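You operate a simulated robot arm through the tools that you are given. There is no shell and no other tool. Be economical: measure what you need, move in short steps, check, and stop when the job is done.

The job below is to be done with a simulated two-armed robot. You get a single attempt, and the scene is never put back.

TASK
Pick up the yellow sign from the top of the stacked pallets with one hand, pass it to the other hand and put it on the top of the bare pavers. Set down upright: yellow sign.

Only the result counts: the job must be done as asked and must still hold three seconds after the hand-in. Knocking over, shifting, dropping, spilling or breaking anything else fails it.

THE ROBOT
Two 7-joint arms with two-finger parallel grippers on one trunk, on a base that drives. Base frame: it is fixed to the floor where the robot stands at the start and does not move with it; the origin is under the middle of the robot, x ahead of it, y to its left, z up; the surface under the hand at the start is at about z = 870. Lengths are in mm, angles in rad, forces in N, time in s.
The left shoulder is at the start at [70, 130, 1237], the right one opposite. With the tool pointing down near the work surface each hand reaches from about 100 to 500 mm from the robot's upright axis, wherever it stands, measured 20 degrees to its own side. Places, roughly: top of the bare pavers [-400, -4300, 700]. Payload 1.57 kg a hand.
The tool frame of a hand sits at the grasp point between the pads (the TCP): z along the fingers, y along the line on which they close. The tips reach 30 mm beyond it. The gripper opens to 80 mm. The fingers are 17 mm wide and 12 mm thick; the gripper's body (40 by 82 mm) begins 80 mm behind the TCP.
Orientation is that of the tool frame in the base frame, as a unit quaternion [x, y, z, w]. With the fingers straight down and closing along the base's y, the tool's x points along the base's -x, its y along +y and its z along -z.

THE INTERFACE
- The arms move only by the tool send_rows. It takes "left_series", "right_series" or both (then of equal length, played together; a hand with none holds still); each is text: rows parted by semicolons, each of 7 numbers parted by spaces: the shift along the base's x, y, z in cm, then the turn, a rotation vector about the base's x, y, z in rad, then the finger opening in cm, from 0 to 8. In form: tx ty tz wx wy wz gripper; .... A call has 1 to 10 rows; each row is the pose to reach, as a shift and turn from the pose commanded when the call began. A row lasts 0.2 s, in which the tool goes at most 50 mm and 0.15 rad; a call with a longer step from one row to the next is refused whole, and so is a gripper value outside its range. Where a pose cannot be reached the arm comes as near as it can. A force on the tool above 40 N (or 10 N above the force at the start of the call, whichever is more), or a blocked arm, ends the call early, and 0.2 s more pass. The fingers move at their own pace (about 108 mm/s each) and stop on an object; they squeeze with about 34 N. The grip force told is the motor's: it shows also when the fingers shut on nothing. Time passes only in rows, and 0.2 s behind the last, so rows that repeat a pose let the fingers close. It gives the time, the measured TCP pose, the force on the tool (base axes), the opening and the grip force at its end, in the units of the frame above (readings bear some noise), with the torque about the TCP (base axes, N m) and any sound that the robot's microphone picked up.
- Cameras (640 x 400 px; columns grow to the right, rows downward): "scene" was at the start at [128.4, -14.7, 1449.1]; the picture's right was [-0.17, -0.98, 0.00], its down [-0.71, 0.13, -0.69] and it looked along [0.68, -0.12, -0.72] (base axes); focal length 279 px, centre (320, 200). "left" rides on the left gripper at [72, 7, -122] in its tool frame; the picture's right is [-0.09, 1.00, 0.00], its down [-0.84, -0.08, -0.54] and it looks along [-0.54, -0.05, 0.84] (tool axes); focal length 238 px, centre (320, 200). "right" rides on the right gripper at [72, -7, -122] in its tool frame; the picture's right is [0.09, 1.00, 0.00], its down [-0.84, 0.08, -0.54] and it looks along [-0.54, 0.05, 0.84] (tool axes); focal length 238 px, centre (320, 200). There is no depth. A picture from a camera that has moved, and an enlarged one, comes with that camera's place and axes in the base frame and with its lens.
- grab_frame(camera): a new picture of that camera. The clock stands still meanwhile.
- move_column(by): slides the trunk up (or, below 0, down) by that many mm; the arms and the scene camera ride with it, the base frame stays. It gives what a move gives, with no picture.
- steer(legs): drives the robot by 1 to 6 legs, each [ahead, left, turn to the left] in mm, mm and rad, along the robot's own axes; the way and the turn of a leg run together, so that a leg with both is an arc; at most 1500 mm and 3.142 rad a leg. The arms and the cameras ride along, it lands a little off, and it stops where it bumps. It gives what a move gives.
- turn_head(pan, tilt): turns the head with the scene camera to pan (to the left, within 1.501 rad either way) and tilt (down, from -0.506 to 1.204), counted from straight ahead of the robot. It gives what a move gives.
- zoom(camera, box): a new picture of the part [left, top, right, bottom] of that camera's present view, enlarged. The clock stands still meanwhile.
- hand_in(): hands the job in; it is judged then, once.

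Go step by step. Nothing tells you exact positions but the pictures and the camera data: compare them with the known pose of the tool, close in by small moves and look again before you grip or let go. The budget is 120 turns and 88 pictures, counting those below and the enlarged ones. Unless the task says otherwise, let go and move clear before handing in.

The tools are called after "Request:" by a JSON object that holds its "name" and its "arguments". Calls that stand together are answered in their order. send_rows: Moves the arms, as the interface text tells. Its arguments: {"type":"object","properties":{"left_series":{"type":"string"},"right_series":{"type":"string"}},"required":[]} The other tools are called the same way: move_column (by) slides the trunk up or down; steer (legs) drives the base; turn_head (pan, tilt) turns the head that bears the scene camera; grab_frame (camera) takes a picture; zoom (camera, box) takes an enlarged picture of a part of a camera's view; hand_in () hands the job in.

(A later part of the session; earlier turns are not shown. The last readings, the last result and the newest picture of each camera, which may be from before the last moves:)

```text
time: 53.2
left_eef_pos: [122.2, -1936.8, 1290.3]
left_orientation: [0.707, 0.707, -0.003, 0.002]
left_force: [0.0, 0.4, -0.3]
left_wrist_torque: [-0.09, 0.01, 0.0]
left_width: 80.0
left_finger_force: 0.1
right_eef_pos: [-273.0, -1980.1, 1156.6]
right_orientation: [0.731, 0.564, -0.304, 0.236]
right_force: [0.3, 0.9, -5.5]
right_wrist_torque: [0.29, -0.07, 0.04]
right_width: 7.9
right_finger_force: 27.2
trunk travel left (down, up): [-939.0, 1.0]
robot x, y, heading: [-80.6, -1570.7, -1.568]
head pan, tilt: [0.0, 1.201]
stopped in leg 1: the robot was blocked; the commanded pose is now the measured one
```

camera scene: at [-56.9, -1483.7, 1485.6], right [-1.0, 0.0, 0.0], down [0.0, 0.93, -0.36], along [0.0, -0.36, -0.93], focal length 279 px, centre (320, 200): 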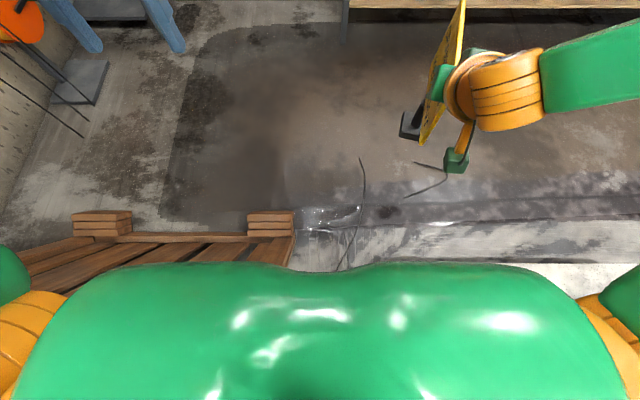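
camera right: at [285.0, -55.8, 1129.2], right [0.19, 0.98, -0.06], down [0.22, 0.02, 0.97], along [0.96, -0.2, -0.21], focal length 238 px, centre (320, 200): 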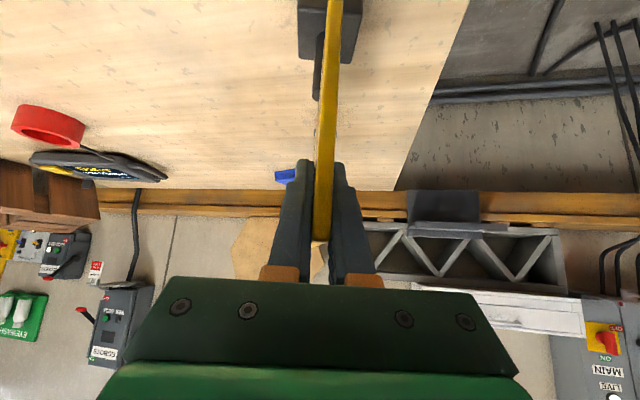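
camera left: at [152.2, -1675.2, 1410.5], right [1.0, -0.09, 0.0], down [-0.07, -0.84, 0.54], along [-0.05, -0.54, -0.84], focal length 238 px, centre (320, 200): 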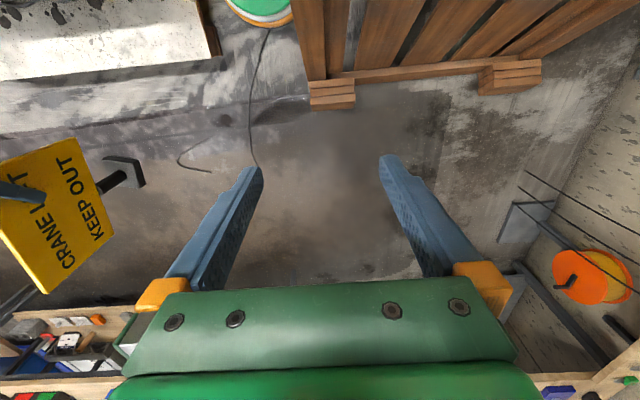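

Blocked at (-81,-1571). I'll look to see what touches.

Request:
{"name": "zoom", "arguments": {"camera": "left", "box": [120, 0, 400, 130]}}

Request:
{"name": "grab_frame", "arguments": {"camera": "right"}}

Request:
{"name": "grab_frame", "arguments": {"camera": "scene"}}

```text
2.29 times, centred on (260, 65) of left
camera zoom: at [128.0, -1863.3, 1412.2], right [1.0, -0.09, 0.0], down [-0.08, -0.83, 0.55], along [-0.05, -0.55, -0.84], focal length 545 px, centre (457, 509)
```

zoom: 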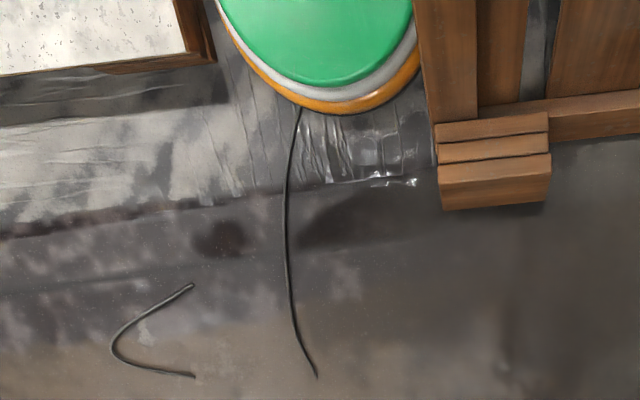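

```text
52 pictures are left
camera right: at [-245.2, -1845.3, 1191.7], right [0.98, -0.19, -0.06], down [0.02, -0.22, 0.98], along [-0.2, -0.96, -0.21], focal length 238 px, centre (320, 200)
```

right: 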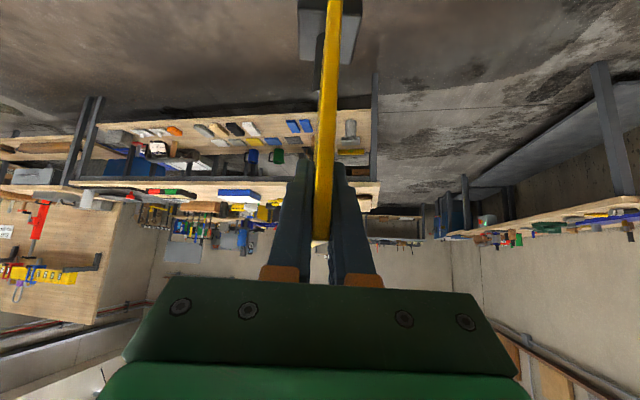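

```text
51 pictures are left
camera scene: at [-80.3, -1667.3, 1486.5], right [-1.0, 0.0, 0.0], down [0.0, 0.93, -0.37], along [0.0, -0.37, -0.93], focal length 279 px, centre (320, 200)
```

scene: 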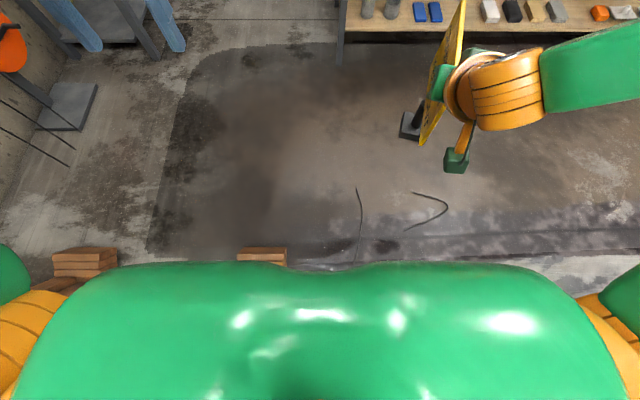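

The base touches the leaning pallet's edge, so the gap is not passable. I'll back straight out and go around the slabs on the open side.

Request:
{"name": "steer", "arguments": {"legs": [[-250, 28, 0], [-1500, 0, 0]]}}

```text
time: 62.1
left_eef_pos: [149.0, -194.7, 1285.8]
left_orientation: [0.708, 0.706, 0.001, -0.001]
left_force: [0.3, -1.0, 0.3]
left_wrist_torque: [0.0, 0.0, -0.02]
left_width: 79.9
left_finger_force: 0.0
right_eef_pos: [-243.3, -237.4, 1153.0]
right_orientation: [0.733, 0.563, -0.302, 0.233]
right_force: [-0.2, 0.9, -4.4]
right_wrist_torque: [0.34, -0.12, 0.03]
right_width: 7.9
right_finger_force: 27.2
trunk travel left (down, up): [-939.0, 1.0]
robot x, y, heading: [-49.6, 179.7, -1.572]
head pan, tilt: [0.0, 1.201]
```

Request:
{"name": "steer", "arguments": {"legs": [[-150, 0, 0], [0, 0, -1.57]]}}

Request:
{"name": "turn_head", "arguments": {"pan": 0, "tilt": 0.55}}

Request:
{"name": "grab_frame", "arguments": {"camera": "scene"}}

```text
time: 67.3
left_eef_pos: [-423.9, 129.7, 1286.5]
left_orientation: [1.0, 0.003, 0.001, 0.0]
left_force: [-0.8, -0.1, 0.3]
left_wrist_torque: [-0.01, 0.01, -0.01]
left_width: 80.0
left_finger_force: 0.0
right_eef_pos: [-468.2, 524.9, 1153.5]
right_orientation: [0.917, -0.116, -0.378, -0.046]
right_force: [0.2, -0.1, -5.5]
right_wrist_torque: [-0.08, -0.35, 0.01]
right_width: 8.0
right_finger_force: 27.1
trunk travel left (down, up): [-939.0, 1.0]
robot x, y, heading: [-48.9, 334.7, -3.132]
head pan, tilt: [0.0, 1.201]
```

```text
time: 68.3
left_eef_pos: [-424.8, 131.2, 1287.8]
left_orientation: [1.0, 0.003, 0.0, 0.0]
left_force: [0.4, 0.6, -0.5]
left_wrist_torque: [-0.02, 0.02, 0.01]
left_width: 80.0
left_finger_force: 0.2
right_eef_pos: [-469.0, 523.8, 1152.7]
right_orientation: [0.917, -0.115, -0.378, -0.045]
right_force: [-0.1, 0.0, -5.6]
right_wrist_torque: [-0.08, -0.3, 0.0]
right_width: 7.6
right_finger_force: 26.8
trunk travel left (down, up): [-939.0, 1.0]
robot x, y, heading: [-48.1, 331.9, -3.138]
head pan, tilt: [0.0, 0.55]
```

```text
50 pictures are left
camera scene: at [-191.8, 332.3, 1534.6], right [0.0, 1.0, 0.0], down [0.52, 0.0, -0.85], along [-0.85, 0.0, -0.52], focal length 279 px, centre (320, 200)
```

scene: 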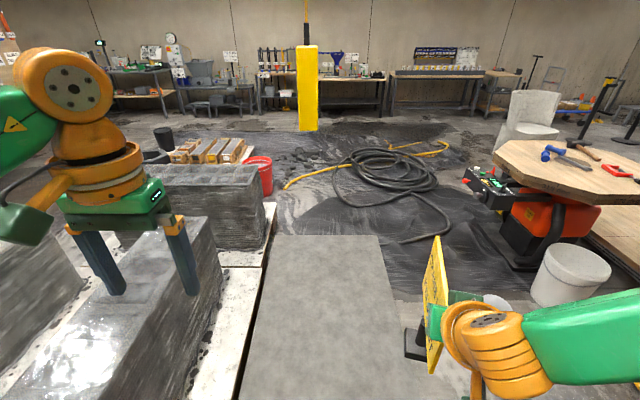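

Both ways look tight: behind me are a hanging pendant, hoses and a bucket. Before choosing, I want to know my own body's true shape, so I tilt the left hand's camera back toward the robot.

Request:
{"name": "send_rows", "arguments": {"left_series": "-2 0 0 0 -0.15 0 8; -4 0 0 0 -0.3 0 8; -5 0 0 0 -0.45 0 8; -5 0 0 0 -0.6 0 8; -5 0 0 0 -0.75 0 8; -5 0 0 0 -0.9 0 8; -5 0 0 0 -0.9 0 8"}}

Request:
{"name": "grab_frame", "arguments": {"camera": "left"}}

```text
time: 69.9
left_eef_pos: [-317.6, 200.3, 1234.5]
left_orientation: [0.899, 0.002, 0.438, 0.0]
left_force: [-0.6, -1.4, -0.5]
left_wrist_torque: [-0.01, -0.04, 0.04]
left_width: 80.0
left_finger_force: 0.0
left hand out of reach, approached as far as the arm can: row 2, 3, 4, 5, 6, 7
right_eef_pos: [-473.2, 519.9, 1152.1]
right_orientation: [0.918, -0.115, -0.377, -0.047]
right_force: [-0.3, -1.2, -5.1]
right_wrist_torque: [-0.1, -0.32, -0.05]
right_width: 8.1
right_finger_force: 27.0
trunk travel left (down, up): [-939.0, 1.0]
robot x, y, heading: [-48.5, 333.9, -3.14]
head pan, tilt: [0.0, 0.55]
```

```text
49 pictures are left
camera left: at [-369.8, 193.6, 1367.5], right [-0.05, -1.0, -0.07], down [-0.94, 0.07, -0.32], along [0.33, 0.05, -0.94], focal length 238 px, centre (320, 200)
```

left: 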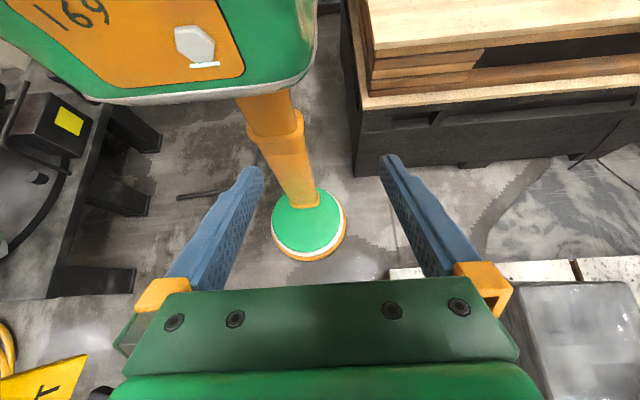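

Useful: my base is a low disc of ~220 mm radius with a thin column, so the gap really is too small and I'll go around. The space here is open, so I first do the hand-over: left hand back out, right hand starts to swing the sign across my front.

Request:
{"name": "send_rows", "arguments": {"left_series": "-1 -2 1 0 0.15 0 8; -2 -5 2 0 0.3 0 8; -3 -8 3 0 0.45 0 8; -4 -11 4 0 0.6 0 8; -5 -14 5 0 0.75 0 8; -5 -14 5 0 0.9 0 8; -5 -14 5 0 0.9 0 8", "right_series": "1 -1 0 0 0 0.15 0; 2 -2 0 0 0 0.3 0; 3 -3 0 0 0 0.45 0; 4 -4 0 0 0 0.6 0; 5 -5 0 0 0 0.75 0; 6 -6 0 0 0 0.9 0; 6 -6 0 0 0 0.9 0"}}

Request:
{"name": "grab_frame", "arguments": {"camera": "scene"}}

```text
time: 71.5
left_eef_pos: [-362.2, 63.9, 1287.5]
left_orientation: [1.0, 0.004, 0.0, 0.0]
left_force: [-0.1, 0.5, -0.9]
left_wrist_torque: [-0.02, -0.01, -0.02]
left_width: 80.0
left_finger_force: 0.0
right_eef_pos: [-409.4, 463.6, 1153.1]
right_orientation: [0.876, 0.295, -0.361, 0.123]
right_force: [0.1, 0.6, -3.8]
right_wrist_torque: [0.17, -0.26, -0.01]
right_width: 7.8
right_finger_force: 27.3
right hand out of reach, approached as far as the arm can: row 4
trunk travel left (down, up): [-939.0, 1.0]
robot x, y, heading: [-48.3, 333.8, -3.135]
head pan, tilt: [0.0, 0.55]
```

```text
48 pictures are left
camera scene: at [-191.9, 332.2, 1534.7], right [0.0, 1.0, 0.0], down [0.52, 0.0, -0.85], along [-0.85, 0.0, -0.52], focal length 279 px, centre (320, 200)
```

scene: 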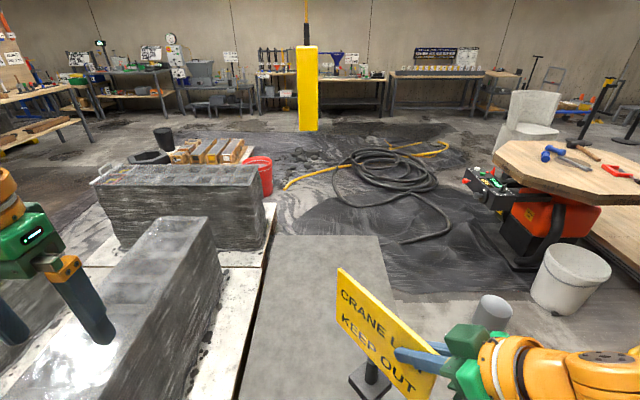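

The sign turned well and still hangs straight. Continue the swing until the plate lies across my front.

Request:
{"name": "send_rows", "arguments": {"right_series": "0.5 -1 0 0 0 0.15 0; 1 -2 0 0 0 0.3 0; 1.5 -3 0 0 0 0.45 0; 2 -4 0 0 0 0.6 0; 2.5 -5 0 0 0 0.75 0; 3 -6 0 0 0 0.9 0; 3 -6 0 0 0 0.92 0; 3 -6 0 0 0 0.92 0"}}

Request:
{"name": "grab_frame", "arguments": {"camera": "scene"}}

```text
time: 73.3
left_eef_pos: [-362.5, 64.6, 1285.8]
left_orientation: [1.0, 0.003, 0.001, 0.0]
left_force: [-0.7, -0.3, 0.2]
left_wrist_torque: [0.0, -0.03, -0.01]
left_width: 80.2
left_finger_force: 0.0
right_eef_pos: [-378.4, 404.6, 1154.7]
right_orientation: [0.653, 0.654, -0.269, 0.271]
right_force: [-0.1, -0.1, -4.6]
right_wrist_torque: [0.31, 0.02, -0.03]
right_width: 8.1
right_finger_force: 27.6
trunk travel left (down, up): [-939.0, 1.0]
robot x, y, heading: [-49.9, 332.9, -3.137]
head pan, tilt: [0.0, 0.55]
```

```text
47 pictures are left
camera scene: at [-191.0, 331.7, 1534.8], right [0.0, 1.0, 0.0], down [0.52, 0.0, -0.85], along [-0.85, 0.0, -0.52], focal length 279 px, centre (320, 200)
```

scene: 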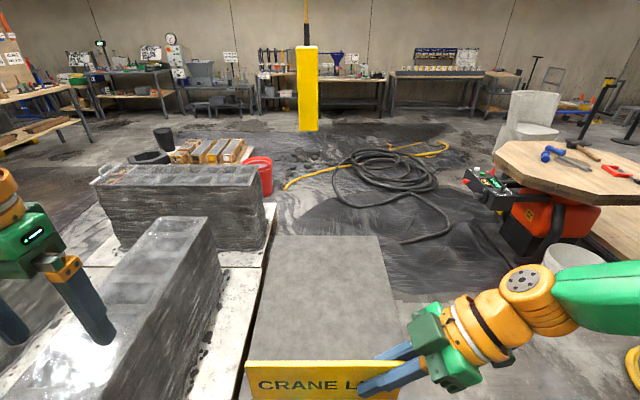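

The plate now lies across my front at x≈-380, y 241..437, top z≈1185. The left hand turns a quarter so it can grip the free left end the same slanted way.

Request:
{"name": "send_rows", "arguments": {"left_series": "0 0 0 0 0 -0.15 8; 0 0 0 0 0 -0.3 8; 0 0 0 0 0 -0.45 8; 0 0 0 0 0 -0.6 8; -0.5 0 0 0 0 -0.75 8; -1 0 0 0 0 -0.9 8; -1.5 0 0 0 0 -1.05 8; -1.6 0 0 0 0 -1.2 8; -1.6 0 0 0 0 -1.35 8; -1.6 0 0 0 0 -1.5 8"}}

Request:
{"name": "send_rows", "arguments": {"left_series": "0 0 0 0.13 0.004 -0.02 8; 0 0 0 0.26 0.008 -0.04 8; 0 0 0 0.39 0.012 -0.06 8; 0 0 0 0.52 0.018 -0.07 8; 0 0 0 0.65 0.023 -0.07 8; 0 0 0 0.785 0.027 -0.07 8; 0 0 0 0.785 0.027 -0.07 8"}}

Request:
{"name": "grab_frame", "arguments": {"camera": "scene"}}

Request:
{"name": "grab_frame", "arguments": {"camera": "left"}}

```text
time: 75.5
left_eef_pos: [-279.5, 179.8, 1241.2]
left_orientation: [0.734, -0.679, 0.0, 0.001]
left_force: [0.5, -0.2, -0.4]
left_wrist_torque: [-0.05, 0.04, 0.0]
left_width: 80.3
left_finger_force: 0.1
left hand out of reach, approached as far as the arm can: row 4, 5, 6, 7, 8, 9, 10
right_eef_pos: [-378.6, 404.6, 1153.0]
right_orientation: [0.654, 0.653, -0.269, 0.272]
right_force: [0.7, -0.7, -5.8]
right_wrist_torque: [0.32, -0.01, 0.01]
right_width: 7.9
right_finger_force: 27.2
trunk travel left (down, up): [-939.0, 1.0]
robot x, y, heading: [-49.5, 334.6, -3.138]
head pan, tilt: [0.0, 0.55]
```

```text
time: 77.1
left_eef_pos: [-252.4, 208.1, 1260.2]
left_orientation: [0.654, -0.653, -0.269, -0.272]
left_force: [0.2, -0.3, 0.0]
left_wrist_torque: [0.0, 0.0, -0.03]
left_width: 80.1
left_finger_force: 0.1
left hand out of reach, approached as far as the arm can: row 1, 2, 3, 4, 5, 6, 7
right_eef_pos: [-378.9, 404.7, 1153.4]
right_orientation: [0.655, 0.652, -0.269, 0.271]
right_force: [0.2, -0.9, -5.2]
right_wrist_torque: [0.31, 0.03, 0.01]
right_width: 8.0
right_finger_force: 26.9
trunk travel left (down, up): [-939.0, 1.0]
robot x, y, heading: [-48.5, 333.8, -3.134]
head pan, tilt: [0.0, 0.55]
```

```text
46 pictures are left
camera scene: at [-191.4, 331.7, 1534.7], right [0.0, 1.0, 0.0], down [0.52, 0.0, -0.85], along [-0.85, 0.0, -0.52], focal length 279 px, centre (320, 200)
```

scene: 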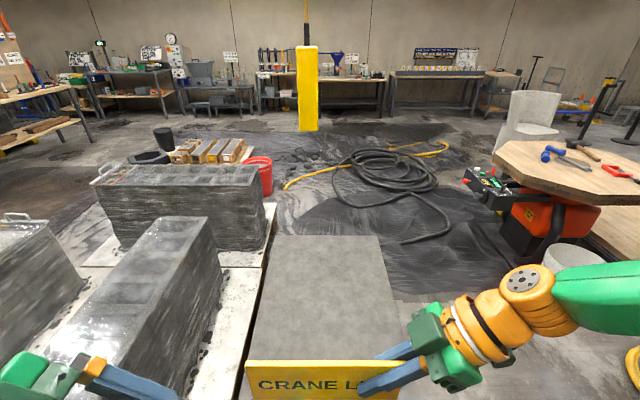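

```text
45 pictures are left
camera left: at [-259.6, 72.1, 1296.2], right [-1.0, 0.06, 0.06], down [0.07, 0.21, 0.98], along [0.05, 0.98, -0.21], focal length 238 px, centre (320, 200)
```

left: 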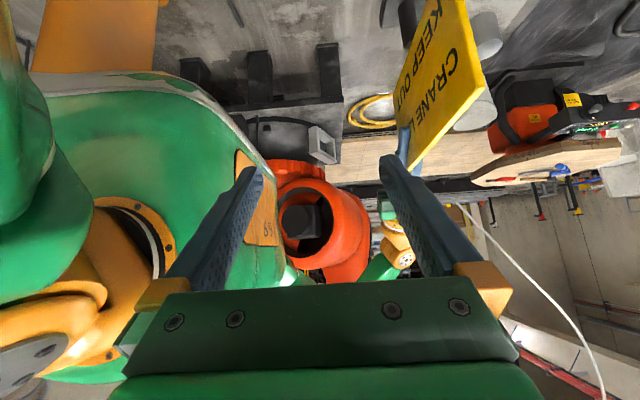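

The left hand has the mirrored pose. Move it out in front, in line with the plate.

Request:
{"name": "send_rows", "arguments": {"left_series": "-3 -0.5 0 0 0 0 8; -6 -1 0 0 0 0 8; -9 -1.5 -1 0 0 0 8; -12.7 -1.8 -2 0 0 0 8; -12.7 -1.8 -2 0 0 0 8"}}

Request:
{"name": "grab_frame", "arguments": {"camera": "left"}}

Request:
{"name": "grab_frame", "arguments": {"camera": "scene"}}

```text
time: 78.3
left_eef_pos: [-295.4, 251.7, 1276.8]
left_orientation: [0.655, -0.652, -0.269, -0.271]
left_force: [-0.4, -0.7, 0.2]
left_wrist_torque: [0.03, 0.01, 0.04]
left_width: 79.9
left_finger_force: 0.1
left hand out of reach, approached as far as the arm can: row 1, 2, 3, 4, 5
right_eef_pos: [-379.0, 404.6, 1152.9]
right_orientation: [0.655, 0.653, -0.268, 0.271]
right_force: [-0.3, 0.4, -5.0]
right_wrist_torque: [0.33, 0.03, 0.0]
right_width: 7.9
right_finger_force: 26.7
trunk travel left (down, up): [-939.0, 1.0]
robot x, y, heading: [-49.8, 335.2, -3.139]
head pan, tilt: [0.0, 0.55]
```

```text
44 pictures are left
camera left: at [-301.5, 115.4, 1311.5], right [-1.0, 0.06, 0.06], down [0.07, 0.21, 0.97], along [0.05, 0.98, -0.21], focal length 238 px, centre (320, 200)
```

left: 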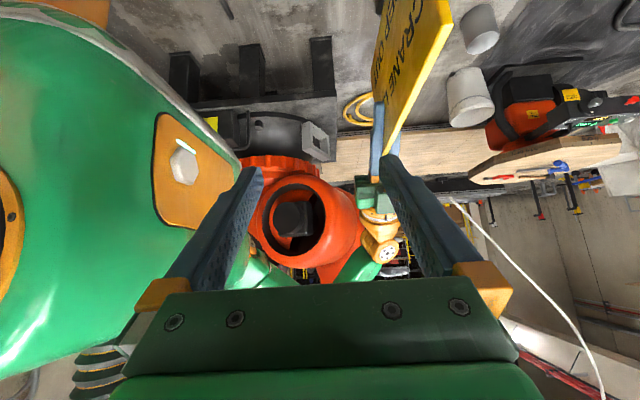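

```text
43 pictures are left
camera scene: at [-192.0, 332.4, 1534.6], right [0.0, 1.0, 0.0], down [0.52, 0.0, -0.85], along [-0.85, 0.0, -0.52], focal length 279 px, centre (320, 200)
```

scene: 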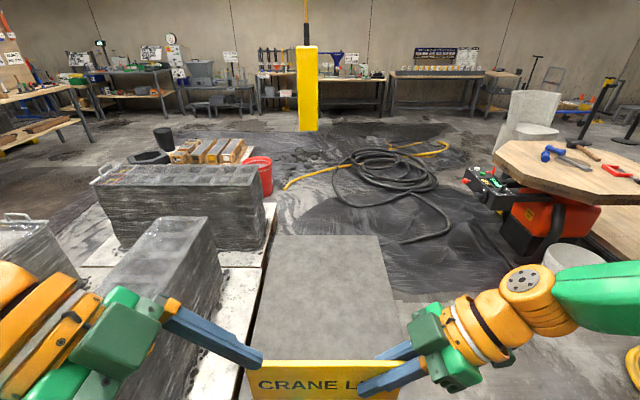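

The left hand can't go high and inward in that pose. I'll take it lower and to the left first, then come in sideways along the plate.

Request:
{"name": "send_rows", "arguments": {"left_series": "0 -3 -2 0 0 0 8; 0 -6 -4 0 0 0 8; 0 -8 -7 0 0 0 8; 0 -8 -10 0 0 0 8; 0 -8 -12.2 0 0 0 8; 0 -8 -12.2 0 0 0 8"}}

```text
time: 79.7
left_eef_pos: [-251.9, 223.8, 1236.6]
left_orientation: [0.655, -0.652, -0.269, -0.271]
left_force: [0.3, 0.3, -0.3]
left_wrist_torque: [-0.01, 0.01, -0.01]
left_width: 80.0
left_finger_force: 0.2
left hand out of reach, approached as far as the arm can: row 1, 2, 3, 4, 5, 6
right_eef_pos: [-378.3, 403.5, 1154.6]
right_orientation: [0.655, 0.652, -0.269, 0.271]
right_force: [-0.7, 0.3, -4.5]
right_wrist_torque: [0.33, -0.01, -0.02]
right_width: 8.0
right_finger_force: 27.3
trunk travel left (down, up): [-939.0, 1.0]
robot x, y, heading: [-47.2, 330.0, -3.136]
head pan, tilt: [0.0, 0.55]
```

The arm is in a poor configuration. I'll mirror what the right arm did: first unwind the yaw so the left tool points ahead and down 45°, out to the left, then yaw in from there.

Request:
{"name": "send_rows", "arguments": {"left_series": "0 -2 0 0 0 0.15 8; 0 -4 0 0 0 0.3 8; -1 -6 0 0 0 0.45 8; -3 -8 0 0 0 0.6 8; -6 -9 -1 0 0 0.75 8; -9 -9 -2 0 0 0.9 8; -12 -9 -3 0 0 1.05 8; -15 -9 -5 0 0 1.2 8; -18 -8.5 -7 0 0 1.35 8; -21 -8 -8 0 0 1.5 8"}}

Request:
{"name": "grab_frame", "arguments": {"camera": "scene"}}

```text
time: 81.9
left_eef_pos: [-462.1, 142.7, 1155.8]
left_orientation: [0.924, -0.031, -0.382, -0.015]
left_force: [-0.3, -0.7, -0.4]
left_wrist_torque: [0.0, -0.02, 0.02]
left_width: 80.0
left_finger_force: 0.0
left hand out of reach, approached as far as the arm can: row 1, 2, 3, 6, 7, 8
right_eef_pos: [-380.5, 404.6, 1151.7]
right_orientation: [0.654, 0.652, -0.269, 0.273]
right_force: [-0.6, -0.5, -5.5]
right_wrist_torque: [0.35, 0.0, 0.0]
right_width: 7.9
right_finger_force: 26.8
trunk travel left (down, up): [-939.0, 1.0]
robot x, y, heading: [-49.0, 335.1, -3.138]
head pan, tilt: [0.0, 0.55]
```

```text
42 pictures are left
camera scene: at [-193.8, 332.9, 1534.5], right [0.0, 1.0, 0.0], down [0.52, 0.0, -0.85], along [-0.85, 0.0, -0.52], focal length 279 px, centre (320, 200)
```

scene: 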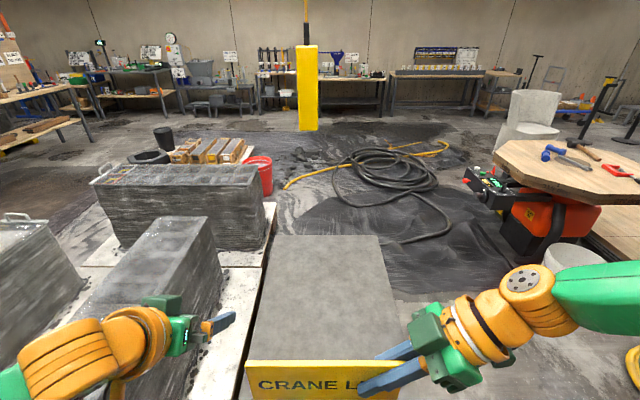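

Now yaw the left hand inward at this height, staying left of the plate's end.

Request:
{"name": "send_rows", "arguments": {"left_series": "1 0 0 0 0 -0.15 8; 2 0 0 0 0 -0.3 8; 3 0 0 0 0 -0.45 8; 4 0.5 0 0 0 -0.6 8; 5 1 0 0 0 -0.75 8; 6 1.5 0 0 0 -0.9 8; 7 2 0 0 0 -1.05 8; 8 2 0 0 0 -1.2 8; 8.2 2 0 0 0 -1.35 8; 8.2 2 0 0 0 -1.5 8"}}

Request:
{"name": "grab_frame", "arguments": {"camera": "scene"}}

Request:
{"name": "grab_frame", "arguments": {"camera": "left"}}

```text
time: 84.2
left_eef_pos: [-304.2, 327.4, 1119.1]
left_orientation: [0.671, -0.642, -0.269, -0.257]
left_force: [-31.9, -12.9, -16.5]
left_wrist_torque: [-0.58, -0.53, 1.03]
left_width: 80.1
left_finger_force: 0.3
left hand out of reach, approached as far as the arm can: row 5, 6, 7, 8, 9, 10
right_eef_pos: [-369.7, 403.9, 1154.6]
right_orientation: [0.649, 0.655, -0.265, 0.282]
right_force: [32.7, 13.2, 12.3]
right_wrist_torque: [-0.12, -1.58, 2.39]
right_width: 32.7
right_finger_force: 34.5
trunk travel left (down, up): [-939.0, 1.0]
robot x, y, heading: [-48.7, 331.0, -3.133]
head pan, tilt: [0.0, 0.55]
stopped in row 10 (left hand): the force on the tool passed its limit at 46 N (the readings are from after the stop); the commanded pose is now the measured one
```

```text
41 pictures are left
camera scene: at [-189.2, 335.3, 1534.9], right [0.0, 1.0, 0.0], down [0.52, 0.0, -0.85], along [-0.85, -0.01, -0.52], focal length 279 px, centre (320, 200)
```

scene: 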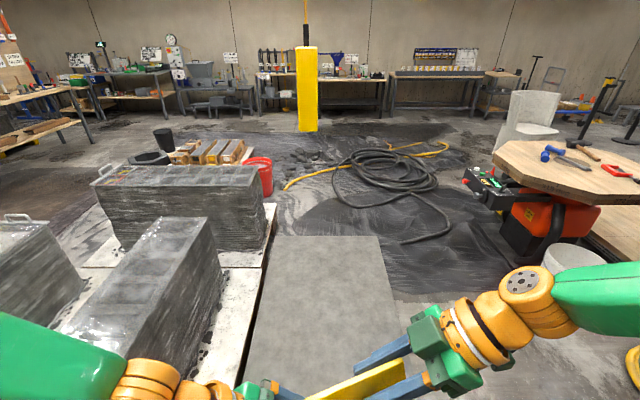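

```text
40 pictures are left
camera left: at [-304.4, 191.1, 1157.9], right [-1.0, 0.02, 0.07], down [0.07, 0.23, 0.97], along [0.01, 0.97, -0.24], focal length 238 px, centre (320, 200)
```

left: 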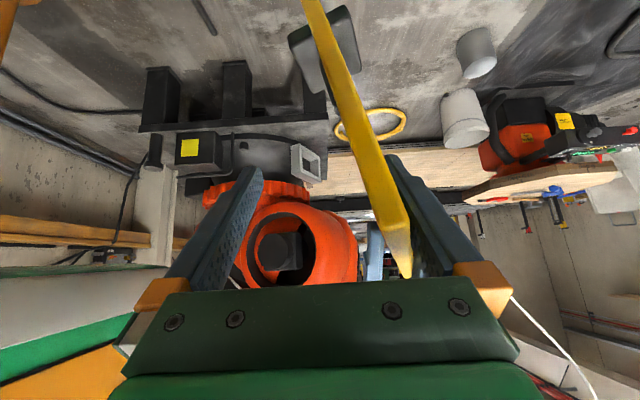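

The left arm slid further in than asked and pushed the plate askew in the right grip, though the plate is now between the left fingers. I'll ease the pressure by moving the right hand a bit toward the robot so the plate can square up.

Request:
{"name": "send_rows", "arguments": {"right_series": "1 0 0 0 0 0 0; 2 0 0 0 0 0 0; 3 0 0 0 0 0 0; 3 0 0 0 0 0 0"}}

Request:
{"name": "grab_frame", "arguments": {"camera": "left"}}

```text
time: 85.2
left_eef_pos: [-304.2, 326.8, 1118.9]
left_orientation: [0.667, -0.643, -0.271, -0.262]
left_force: [-27.5, -11.3, -3.4]
left_wrist_torque: [-0.06, -0.1, 0.76]
left_width: 80.3
left_finger_force: 0.3
right_eef_pos: [-344.8, 400.0, 1155.3]
right_orientation: [0.652, 0.654, -0.266, 0.278]
right_force: [27.4, 9.6, -2.2]
right_wrist_torque: [0.35, -0.98, 1.74]
right_width: 9.9
right_finger_force: 27.9
trunk travel left (down, up): [-939.0, 1.0]
robot x, y, heading: [-43.5, 331.3, -3.135]
head pan, tilt: [0.0, 0.55]
```

```text
39 pictures are left
camera left: at [-305.3, 189.4, 1157.4], right [-1.0, 0.03, 0.06], down [0.07, 0.22, 0.97], along [0.01, 0.97, -0.22], focal length 238 px, centre (320, 200)
```

left: 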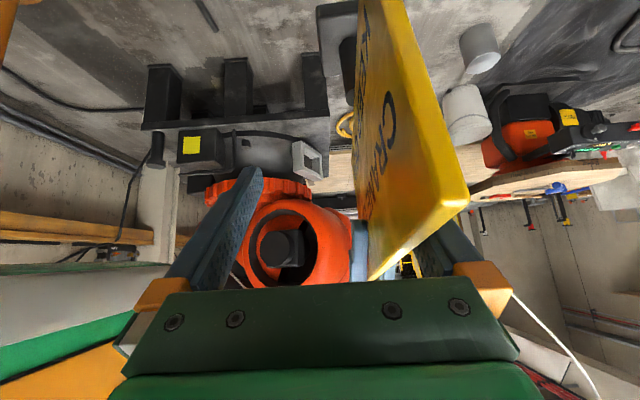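

The plate has squared up in the right grip but presses on the outer left finger, and its corner would hit the left palm. I shift the sign slightly outward and down, then in between the left fingers.

Request:
{"name": "send_rows", "arguments": {"right_series": "0 1 -1 0 0 0 0; 0 2 -2 0 0 0 0; 0 3 -2.5 0 0 0 0; 1 3.5 -2.5 0 0 0 0; 2 3.5 -2.5 0 0 0 0; 3 3.5 -2.5 0 0 0 0; 3.5 3.5 -2.5 0 0 0 0; 3.5 3.5 -2.5 0 0 0 0"}}

Request:
{"name": "grab_frame", "arguments": {"camera": "left"}}

Request:
{"name": "turn_head", "arguments": {"pan": 0, "tilt": 0.95}}

Request:
{"name": "grab_frame", "arguments": {"camera": "scene"}}

```text
time: 87.0
left_eef_pos: [-302.6, 326.5, 1119.9]
left_orientation: [0.667, -0.643, -0.27, -0.262]
left_force: [0.0, -0.9, 0.2]
left_wrist_torque: [-0.06, 0.01, 0.0]
left_width: 80.1
left_finger_force: 0.0
right_eef_pos: [-310.4, 437.3, 1129.5]
right_orientation: [0.652, 0.653, -0.268, 0.277]
right_force: [0.3, 0.4, -4.6]
right_wrist_torque: [0.16, -0.02, 0.01]
right_width: 8.2
right_finger_force: 26.9
trunk travel left (down, up): [-939.0, 1.0]
robot x, y, heading: [-49.7, 333.5, -3.134]
head pan, tilt: [0.0, 0.55]
```

```text
38 pictures are left
camera left: at [-304.3, 189.9, 1157.4], right [-1.0, 0.03, 0.06], down [0.07, 0.22, 0.97], along [0.02, 0.97, -0.23], focal length 238 px, centre (320, 200)
```

left: 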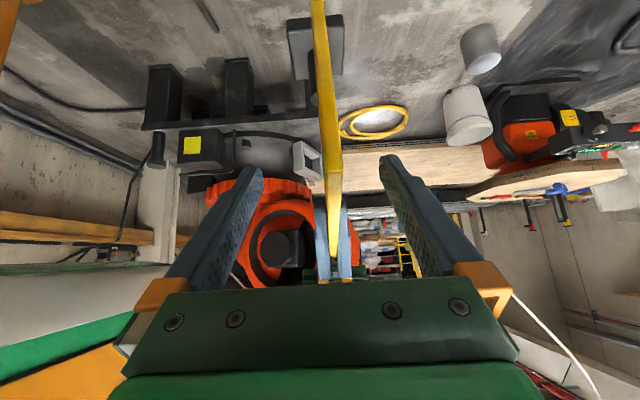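

```text
time: 87.9
left_eef_pos: [-303.4, 326.1, 1119.6]
left_orientation: [0.667, -0.643, -0.27, -0.262]
left_force: [0.4, 0.0, 0.5]
left_wrist_torque: [0.0, 0.0, 0.0]
left_width: 80.3
left_finger_force: 0.2
right_eef_pos: [-310.5, 436.8, 1129.5]
right_orientation: [0.652, 0.653, -0.267, 0.278]
right_force: [-0.7, 1.2, -6.1]
right_wrist_torque: [0.16, -0.01, 0.01]
right_width: 7.9
right_finger_force: 27.0
trunk travel left (down, up): [-939.0, 1.0]
robot x, y, heading: [-50.2, 331.1, -3.133]
head pan, tilt: [0.0, 0.949]
```

```text
37 pictures are left
camera scene: at [-174.0, 331.7, 1501.9], right [0.0, 1.0, 0.0], down [0.81, 0.0, -0.58], along [-0.58, 0.0, -0.81], focal length 279 px, centre (320, 200)
```

scene: 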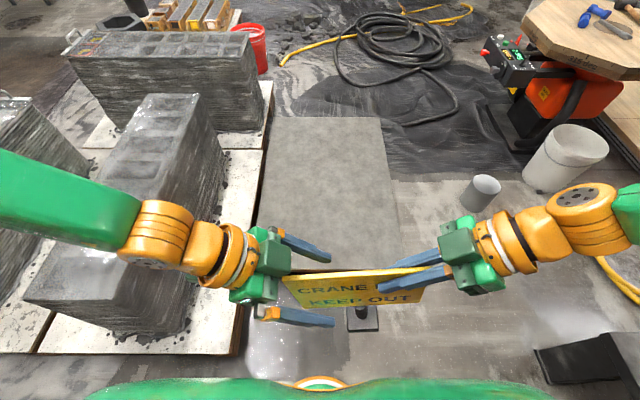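

The plate is now centred between the left fingers with no load. Close the left gripper.

Request:
{"name": "send_rows", "arguments": {"left_series": "0 0 0 0 0 0 4; 0 0 0 0 0 0 0; 0 0 0 0 0 0 0; 0 0 0 0 0 0 0; 0 0 0 0 0 0 0"}}

```text
time: 89.1
left_eef_pos: [-304.4, 326.0, 1119.3]
left_orientation: [0.667, -0.642, -0.272, -0.261]
left_force: [-26.0, -2.0, 0.9]
left_wrist_torque: [-0.43, 0.76, 1.2]
left_width: 8.0
left_finger_force: 26.9
right_eef_pos: [-309.0, 437.4, 1128.8]
right_orientation: [0.651, 0.654, -0.267, 0.279]
right_force: [26.7, 3.6, -0.8]
right_wrist_torque: [0.19, -1.06, 1.78]
right_width: 9.4
right_finger_force: 27.7
trunk travel left (down, up): [-939.0, 1.0]
robot x, y, heading: [-50.3, 335.7, -3.133]
head pan, tilt: [0.0, 0.949]
```

Left grips the plate firmly. Open the right hand and withdraw it along its own axis.

Request:
{"name": "send_rows", "arguments": {"right_series": "0 0 0 0 0 0 2; 0 0 0 0 0 0 5; 0 0 0 0 0 0 8; 0 0 0 0 0 0 8; 0 0 0 0 0 0 8"}}

Request:
{"name": "grab_frame", "arguments": {"camera": "scene"}}

```text
time: 90.3
left_eef_pos: [-302.2, 326.3, 1120.0]
left_orientation: [0.667, -0.643, -0.269, -0.261]
left_force: [-0.3, 0.1, -0.7]
left_wrist_torque: [-0.37, -0.01, -0.01]
left_width: 7.6
left_finger_force: 26.7
right_eef_pos: [-310.6, 437.2, 1129.3]
right_orientation: [0.652, 0.653, -0.268, 0.278]
right_force: [1.0, 0.2, 0.2]
right_wrist_torque: [-0.03, 0.01, -0.01]
right_width: 79.9
right_finger_force: 0.0
trunk travel left (down, up): [-939.0, 1.0]
robot x, y, heading: [-49.1, 331.7, -3.138]
head pan, tilt: [0.0, 0.949]
```

```text
36 pictures are left
camera scene: at [-174.0, 331.7, 1501.8], right [0.0, 1.0, 0.0], down [0.81, 0.0, -0.58], along [-0.58, 0.0, -0.81], focal length 279 px, centre (320, 200)
```

scene: 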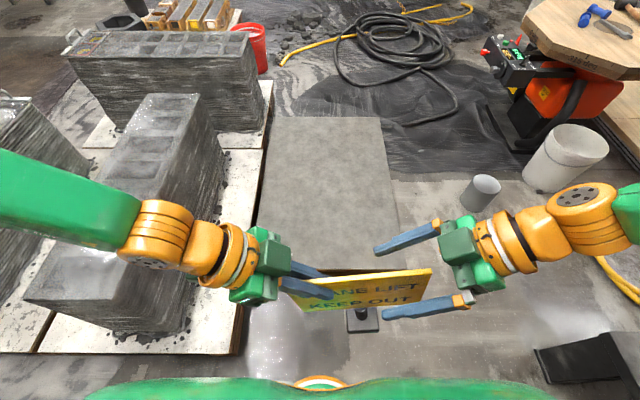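

The left hand holds the sign alone. Withdraw the right hand sideways.

Request:
{"name": "send_rows", "arguments": {"right_series": "0 2 1 0 0 0 8; 0 4 2 0 0 0 8; 0 6 3 0 0 0 8; 0 8 3 0 0 0 8; 0 10 3 0 0 0 8; 0 10 3 0 0 0 8"}}

Request:
{"name": "grab_frame", "arguments": {"camera": "right"}}

```text
time: 91.7
left_eef_pos: [-301.6, 326.4, 1118.8]
left_orientation: [0.667, -0.642, -0.271, -0.262]
left_force: [0.5, -0.3, -0.5]
left_wrist_torque: [-0.38, -0.01, 0.0]
left_width: 7.9
left_finger_force: 26.8
right_eef_pos: [-310.7, 537.8, 1158.6]
right_orientation: [0.652, 0.653, -0.267, 0.277]
right_force: [-0.2, 0.0, -0.2]
right_wrist_torque: [-0.01, 0.0, 0.01]
right_width: 79.9
right_finger_force: 0.1
trunk travel left (down, up): [-939.0, 1.0]
robot x, y, heading: [-49.8, 331.3, -3.135]
head pan, tilt: [0.0, 0.949]
```

```text
35 pictures are left
camera right: at [-319.2, 675.7, 1194.7], right [1.0, 0.07, -0.05], down [0.07, -0.2, 0.98], along [0.06, -0.98, -0.21], focal length 238 px, centre (320, 200)
```

right: 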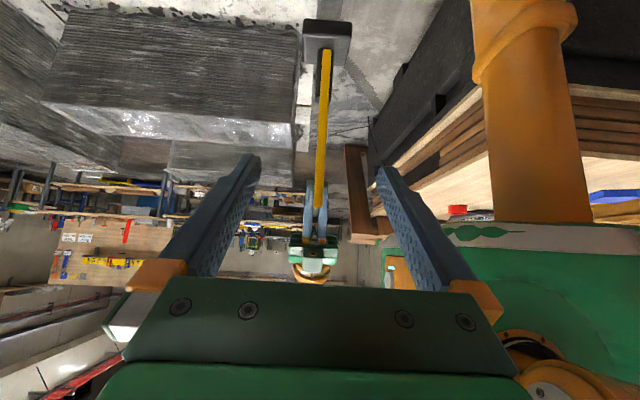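

The hand-over is done: the left hand alone holds the sign. Now I drive around; a crane pendant hangs near (-1880, 245), so I keep to the +y side of it and look again.

Request:
{"name": "steer", "arguments": {"legs": [[900, -450, 0]]}}

Request:
{"name": "turn_head", "arguments": {"pan": 0.1, "tilt": 0.55}}

Request:
{"name": "grab_frame", "arguments": {"camera": "scene"}}

```text
time: 94.7
left_eef_pos: [-742.2, 542.0, 1120.5]
left_orientation: [0.665, -0.644, -0.273, -0.261]
left_force: [0.3, -0.2, 0.0]
left_wrist_torque: [-0.37, -0.04, 0.02]
left_width: 7.9
left_finger_force: 27.4
right_eef_pos: [-749.5, 753.8, 1163.7]
right_orientation: [0.652, 0.655, -0.268, 0.272]
right_force: [0.4, -0.9, -0.1]
right_wrist_torque: [0.08, 0.04, -0.05]
right_width: 80.0
right_finger_force: 0.0
trunk travel left (down, up): [-939.0, 1.0]
robot x, y, heading: [-497.0, 553.5, -3.135]
head pan, tilt: [0.0, 0.949]
stopped in leg 1: the robot was blocked; the commanded pose is now the measured one
```

```text
time: 95.5
left_eef_pos: [-753.4, 547.9, 1119.3]
left_orientation: [0.667, -0.643, -0.269, -0.262]
left_force: [-0.9, -0.1, 0.1]
left_wrist_torque: [-0.38, 0.0, -0.04]
left_width: 7.7
left_finger_force: 26.8
right_eef_pos: [-760.9, 758.6, 1160.2]
right_orientation: [0.653, 0.653, -0.266, 0.278]
right_force: [-0.5, 0.7, 0.0]
right_wrist_torque: [0.0, -0.01, 0.01]
right_width: 79.9
right_finger_force: 0.0
trunk travel left (down, up): [-939.0, 1.0]
robot x, y, heading: [-501.7, 552.9, -3.139]
head pan, tilt: [0.099, 0.55]
```

```text
34 pictures are left
camera scene: at [-642.1, 545.5, 1534.4], right [-0.1, 0.99, 0.0], down [0.52, 0.05, -0.85], along [-0.85, -0.09, -0.53], focal length 279 px, centre (320, 200)
```

scene: 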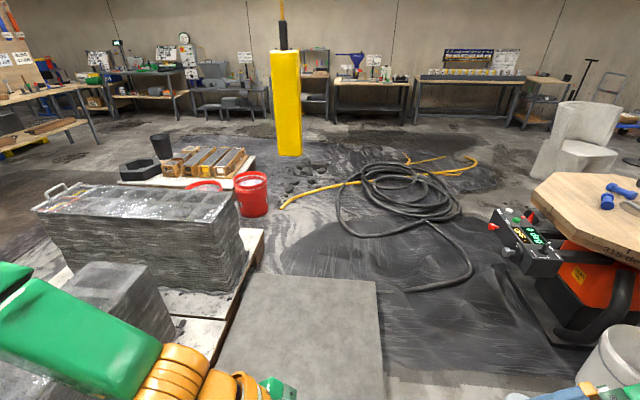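

The grey plate ahead is a raised slab (~94 mm) that I bumped. I must go around it on the +y side: back off, sidestep to y≈1040 and look again.

Request:
{"name": "steer", "arguments": {"legs": [[-40, 0, 0], [0, -487, -0.005]]}}

Request:
{"name": "turn_head", "arguments": {"pan": 0, "tilt": 0.8}}

Request:
{"name": "grab_frame", "arguments": {"camera": "scene"}}

```text
time: 98.9
left_eef_pos: [-711.3, 1034.9, 1120.2]
left_orientation: [0.665, -0.646, -0.268, -0.263]
left_force: [-0.6, 0.4, -4.9]
left_wrist_torque: [-0.41, 0.01, 0.04]
left_width: 7.6
left_finger_force: 26.9
right_eef_pos: [-718.2, 1246.2, 1160.3]
right_orientation: [0.655, 0.651, -0.267, 0.276]
right_force: [0.9, -0.7, -0.2]
right_wrist_torque: [0.02, -0.01, -0.01]
right_width: 80.0
right_finger_force: 0.1
trunk travel left (down, up): [-939.0, 1.0]
robot x, y, heading: [-462.6, 1039.4, 3.145]
head pan, tilt: [0.099, 0.55]
```

```text
time: 99.7
left_eef_pos: [-711.3, 1036.3, 1119.4]
left_orientation: [0.665, -0.645, -0.268, -0.262]
left_force: [0.5, 0.2, -5.0]
left_wrist_torque: [-0.4, -0.03, 0.01]
left_width: 7.8
left_finger_force: 27.2
right_eef_pos: [-718.1, 1248.8, 1159.9]
right_orientation: [0.654, 0.651, -0.269, 0.277]
right_force: [0.3, -0.5, -0.3]
right_wrist_torque: [0.0, -0.02, -0.04]
right_width: 80.1
right_finger_force: 0.1
trunk travel left (down, up): [-939.0, 1.0]
robot x, y, heading: [-456.7, 1042.1, 3.137]
head pan, tilt: [0.0, 0.799]
```

```text
33 pictures are left
camera scene: at [-590.7, 1041.3, 1513.4], right [0.0, 1.0, 0.0], down [0.72, 0.0, -0.7], along [-0.7, 0.0, -0.72], focal length 279 px, centre (320, 200)
```

scene: 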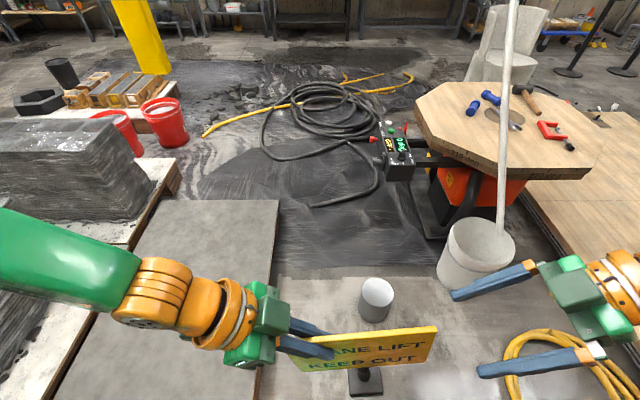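

The lane between the raised slab (edge y≈815) and the small can (edge y≈1260) is just about my width. I shift a bit and advance some, then measure precisely.

Request:
{"name": "steer", "arguments": {"legs": [[0, -12, 0.005], [270, 0, 0]]}}

Request:
{"name": "turn_head", "arguments": {"pan": 0, "tilt": 1.15}}

Request:
{"name": "grab_frame", "arguments": {"camera": "scene"}}

```text
time: 102.0
left_eef_pos: [-978.4, 1047.0, 1120.7]
left_orientation: [0.667, -0.644, -0.27, -0.26]
left_force: [0.0, 0.0, -5.5]
left_wrist_torque: [-0.39, -0.01, 0.0]
left_width: 7.6
left_finger_force: 26.8
right_eef_pos: [-987.9, 1257.2, 1161.3]
right_orientation: [0.652, 0.653, -0.269, 0.276]
right_force: [0.2, -0.2, -0.4]
right_wrist_torque: [0.0, 0.04, -0.01]
right_width: 79.8
right_finger_force: 0.1
trunk travel left (down, up): [-939.0, 1.0]
robot x, y, heading: [-727.6, 1053.2, -3.14]
head pan, tilt: [0.0, 0.799]
```

```text
time: 102.8
left_eef_pos: [-983.2, 1047.5, 1119.4]
left_orientation: [0.667, -0.643, -0.27, -0.262]
left_force: [0.0, 0.2, -5.9]
left_wrist_torque: [-0.35, -0.01, 0.03]
left_width: 7.9
left_finger_force: 26.7
right_eef_pos: [-991.1, 1257.8, 1158.6]
right_orientation: [0.652, 0.653, -0.268, 0.277]
right_force: [0.7, -0.2, 0.4]
right_wrist_torque: [0.03, 0.01, -0.02]
right_width: 80.1
right_finger_force: 0.1
trunk travel left (down, up): [-939.0, 1.0]
robot x, y, heading: [-731.1, 1051.1, -3.135]
head pan, tilt: [0.0, 1.15]
```

```text
32 pictures are left
camera scene: at [-841.9, 1051.9, 1488.6], right [0.0, 1.0, 0.0], down [0.91, 0.0, -0.41], along [-0.41, 0.0, -0.91], focal length 279 px, centre (320, 200)
```

scene: 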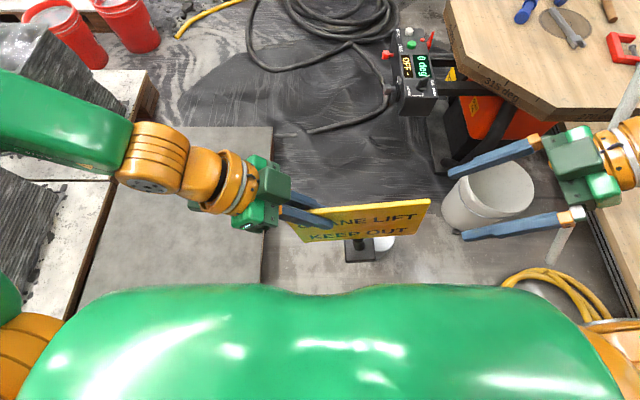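

The slab's edge is really near y≈770, leaving more room. The can is hidden behind the sign; I pan the head to see past it.

Request:
{"name": "turn_head", "arguments": {"pan": -0.9, "tilt": 1.1}}

Request:
{"name": "grab_frame", "arguments": {"camera": "scene"}}

```text
time: 104.0
left_eef_pos: [-983.2, 1045.7, 1119.6]
left_orientation: [0.666, -0.644, -0.269, -0.262]
left_force: [0.3, 0.1, -4.8]
left_wrist_torque: [-0.38, -0.01, 0.0]
left_width: 8.1
left_finger_force: 27.0
right_eef_pos: [-991.0, 1258.1, 1159.3]
right_orientation: [0.652, 0.653, -0.267, 0.277]
right_force: [0.1, -0.3, 0.5]
right_wrist_torque: [-0.04, 0.03, -0.05]
right_width: 80.1
right_finger_force: 0.0
trunk travel left (down, up): [-939.0, 1.0]
robot x, y, heading: [-730.5, 1051.8, -3.137]
head pan, tilt: [-0.901, 1.1]
```

```text
31 pictures are left
camera scene: at [-821.3, 1101.4, 1491.6], right [0.78, 0.62, 0.0], down [0.56, -0.7, -0.45], along [-0.28, 0.35, -0.89], focal length 279 px, centre (320, 200)
```

scene: 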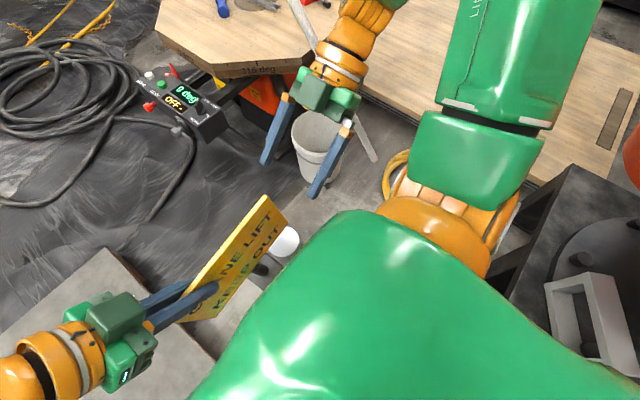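

The lane between slab (y≈769) and can (y≈1250) is ~480 mm wide; centre is y≈1010. I shift there and pass the can.

Request:
{"name": "steer", "arguments": {"legs": [[0, 42, -0.003], [880, 0, 0]]}}

Request:
{"name": "turn_head", "arguments": {"pan": 0.2, "tilt": 0.7}}

Request:
{"name": "grab_frame", "arguments": {"camera": "scene"}}

```text
time: 109.1
left_eef_pos: [-1861.9, 1005.1, 1118.9]
left_orientation: [0.666, -0.645, -0.269, -0.261]
left_force: [-0.4, 1.5, -6.0]
left_wrist_torque: [-0.38, 0.0, 0.01]
left_width: 8.1
left_finger_force: 27.4
right_eef_pos: [-1869.3, 1216.9, 1159.8]
right_orientation: [0.653, 0.652, -0.268, 0.277]
right_force: [-0.6, -0.8, -0.4]
right_wrist_torque: [-0.03, 0.01, -0.04]
right_width: 80.0
right_finger_force: 0.1
trunk travel left (down, up): [-939.0, 1.0]
robot x, y, heading: [-1609.0, 1008.1, -3.142]
head pan, tilt: [-0.901, 1.1]
```

```text
time: 110.5
left_eef_pos: [-1863.5, 1004.6, 1119.5]
left_orientation: [0.667, -0.644, -0.269, -0.261]
left_force: [-0.5, 0.9, -4.7]
left_wrist_torque: [-0.34, -0.04, -0.03]
left_width: 7.7
left_finger_force: 26.6
right_eef_pos: [-1870.3, 1215.9, 1160.9]
right_orientation: [0.654, 0.652, -0.268, 0.277]
right_force: [-0.9, -0.3, -0.2]
right_wrist_torque: [0.02, 0.02, 0.0]
right_width: 80.1
right_finger_force: 0.1
trunk travel left (down, up): [-939.0, 1.0]
robot x, y, heading: [-1608.8, 1013.9, -3.139]
head pan, tilt: [0.201, 0.7]
```

```text
30 pictures are left
camera scene: at [-1745.1, 992.7, 1521.6], right [-0.2, 0.98, 0.0], down [0.63, 0.13, -0.76], along [-0.75, -0.15, -0.64], focal length 279 px, centre (320, 200)
```

scene: 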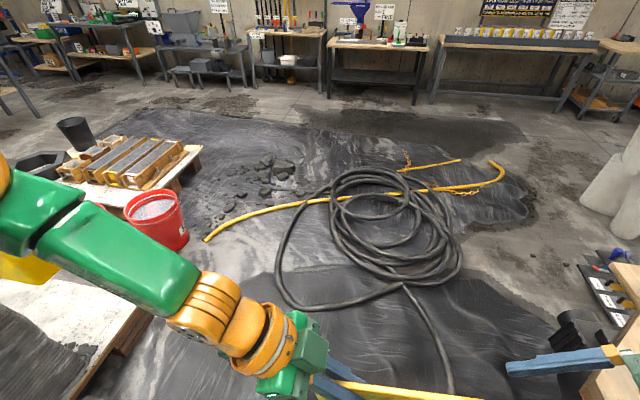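

I passed the can. Next I go over the dark sheet near the black hose's end and swing toward the far end of the slabs; I go in small legs, watching for a block.

Request:
{"name": "steer", "arguments": {"legs": [[440, 0, 0], [200, 250, 0], [80, 280, 0]]}}

Request:
{"name": "turn_head", "arguments": {"pan": 0.7, "tilt": 0.9}}

Request:
{"name": "grab_frame", "arguments": {"camera": "scene"}}

```text
time: 116.5
left_eef_pos: [-2581.5, 480.9, 1119.2]
left_orientation: [0.666, -0.646, -0.268, -0.261]
left_force: [0.6, 0.1, -5.6]
left_wrist_torque: [-0.39, 0.0, 0.01]
left_width: 8.1
left_finger_force: 26.9
right_eef_pos: [-2589.0, 692.6, 1159.7]
right_orientation: [0.654, 0.651, -0.27, 0.276]
right_force: [0.0, 1.3, 0.1]
right_wrist_torque: [0.02, 0.0, -0.03]
right_width: 80.0
right_finger_force: 0.1
trunk travel left (down, up): [-939.0, 1.0]
robot x, y, heading: [-2329.0, 482.6, 3.14]
head pan, tilt: [0.201, 0.7]
```

```text
time: 117.4
left_eef_pos: [-2584.0, 475.8, 1120.0]
left_orientation: [0.666, -0.645, -0.269, -0.262]
left_force: [0.7, -0.3, -5.3]
left_wrist_torque: [-0.37, -0.03, 0.04]
left_width: 7.9
left_finger_force: 26.5
right_eef_pos: [-2589.1, 688.5, 1159.2]
right_orientation: [0.653, 0.652, -0.267, 0.276]
right_force: [1.1, -0.6, -0.6]
right_wrist_torque: [0.0, -0.02, 0.0]
right_width: 80.1
right_finger_force: 0.0
trunk travel left (down, up): [-939.0, 1.0]
robot x, y, heading: [-2332.5, 477.7, 3.144]
head pan, tilt: [0.7, 0.901]
```

```text
29 pictures are left
camera scene: at [-2439.4, 432.7, 1505.5], right [-0.64, 0.77, 0.0], down [0.6, 0.5, -0.62], along [-0.48, -0.4, -0.78], focal length 279 px, centre (320, 200)
```

scene: 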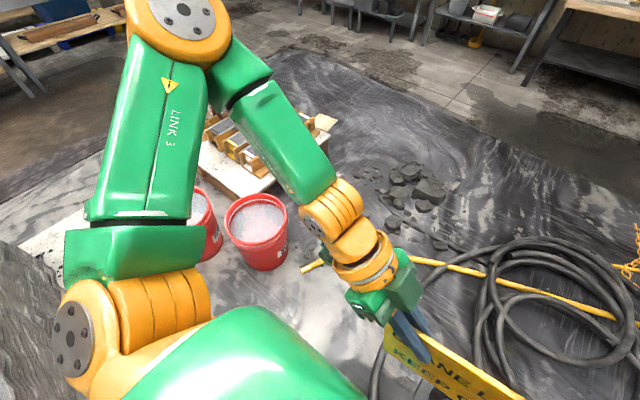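

Hoses do not block me. Red buckets and a pallet of boards close the inner way, so I pass west around them: ahead along y≈530, then look south.

Request:
{"name": "steer", "arguments": {"legs": [[1500, -60, 0], [450, 0, 0]]}}

Request:
{"name": "turn_head", "arguments": {"pan": 1.2, "tilt": 0.6}}

Request:
{"name": "grab_frame", "arguments": {"camera": "scene"}}

```text
refused: leg 1 is longer than a leg can be; nothing moved
```

```text
time: 118.3
left_eef_pos: [-2581.7, 477.4, 1119.3]
left_orientation: [0.666, -0.645, -0.269, -0.262]
left_force: [-0.7, -0.4, -4.8]
left_wrist_torque: [-0.41, 0.01, -0.01]
left_width: 7.9
left_finger_force: 27.2
right_eef_pos: [-2589.6, 688.4, 1159.6]
right_orientation: [0.653, 0.652, -0.268, 0.277]
right_force: [-0.1, -0.3, 0.7]
right_wrist_torque: [0.01, -0.02, -0.01]
right_width: 79.7
right_finger_force: 0.0
trunk travel left (down, up): [-939.0, 1.0]
robot x, y, heading: [-2331.5, 483.9, 3.144]
head pan, tilt: [1.201, 0.6]
```

```text
28 pictures are left
camera scene: at [-2413.4, 399.8, 1530.3], right [-0.93, 0.36, 0.0], down [0.21, 0.53, -0.82], along [-0.3, -0.77, -0.57], focal length 279 px, centre (320, 200)
```

scene: 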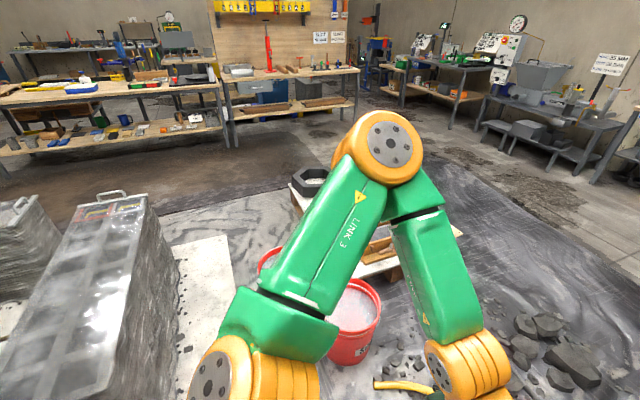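

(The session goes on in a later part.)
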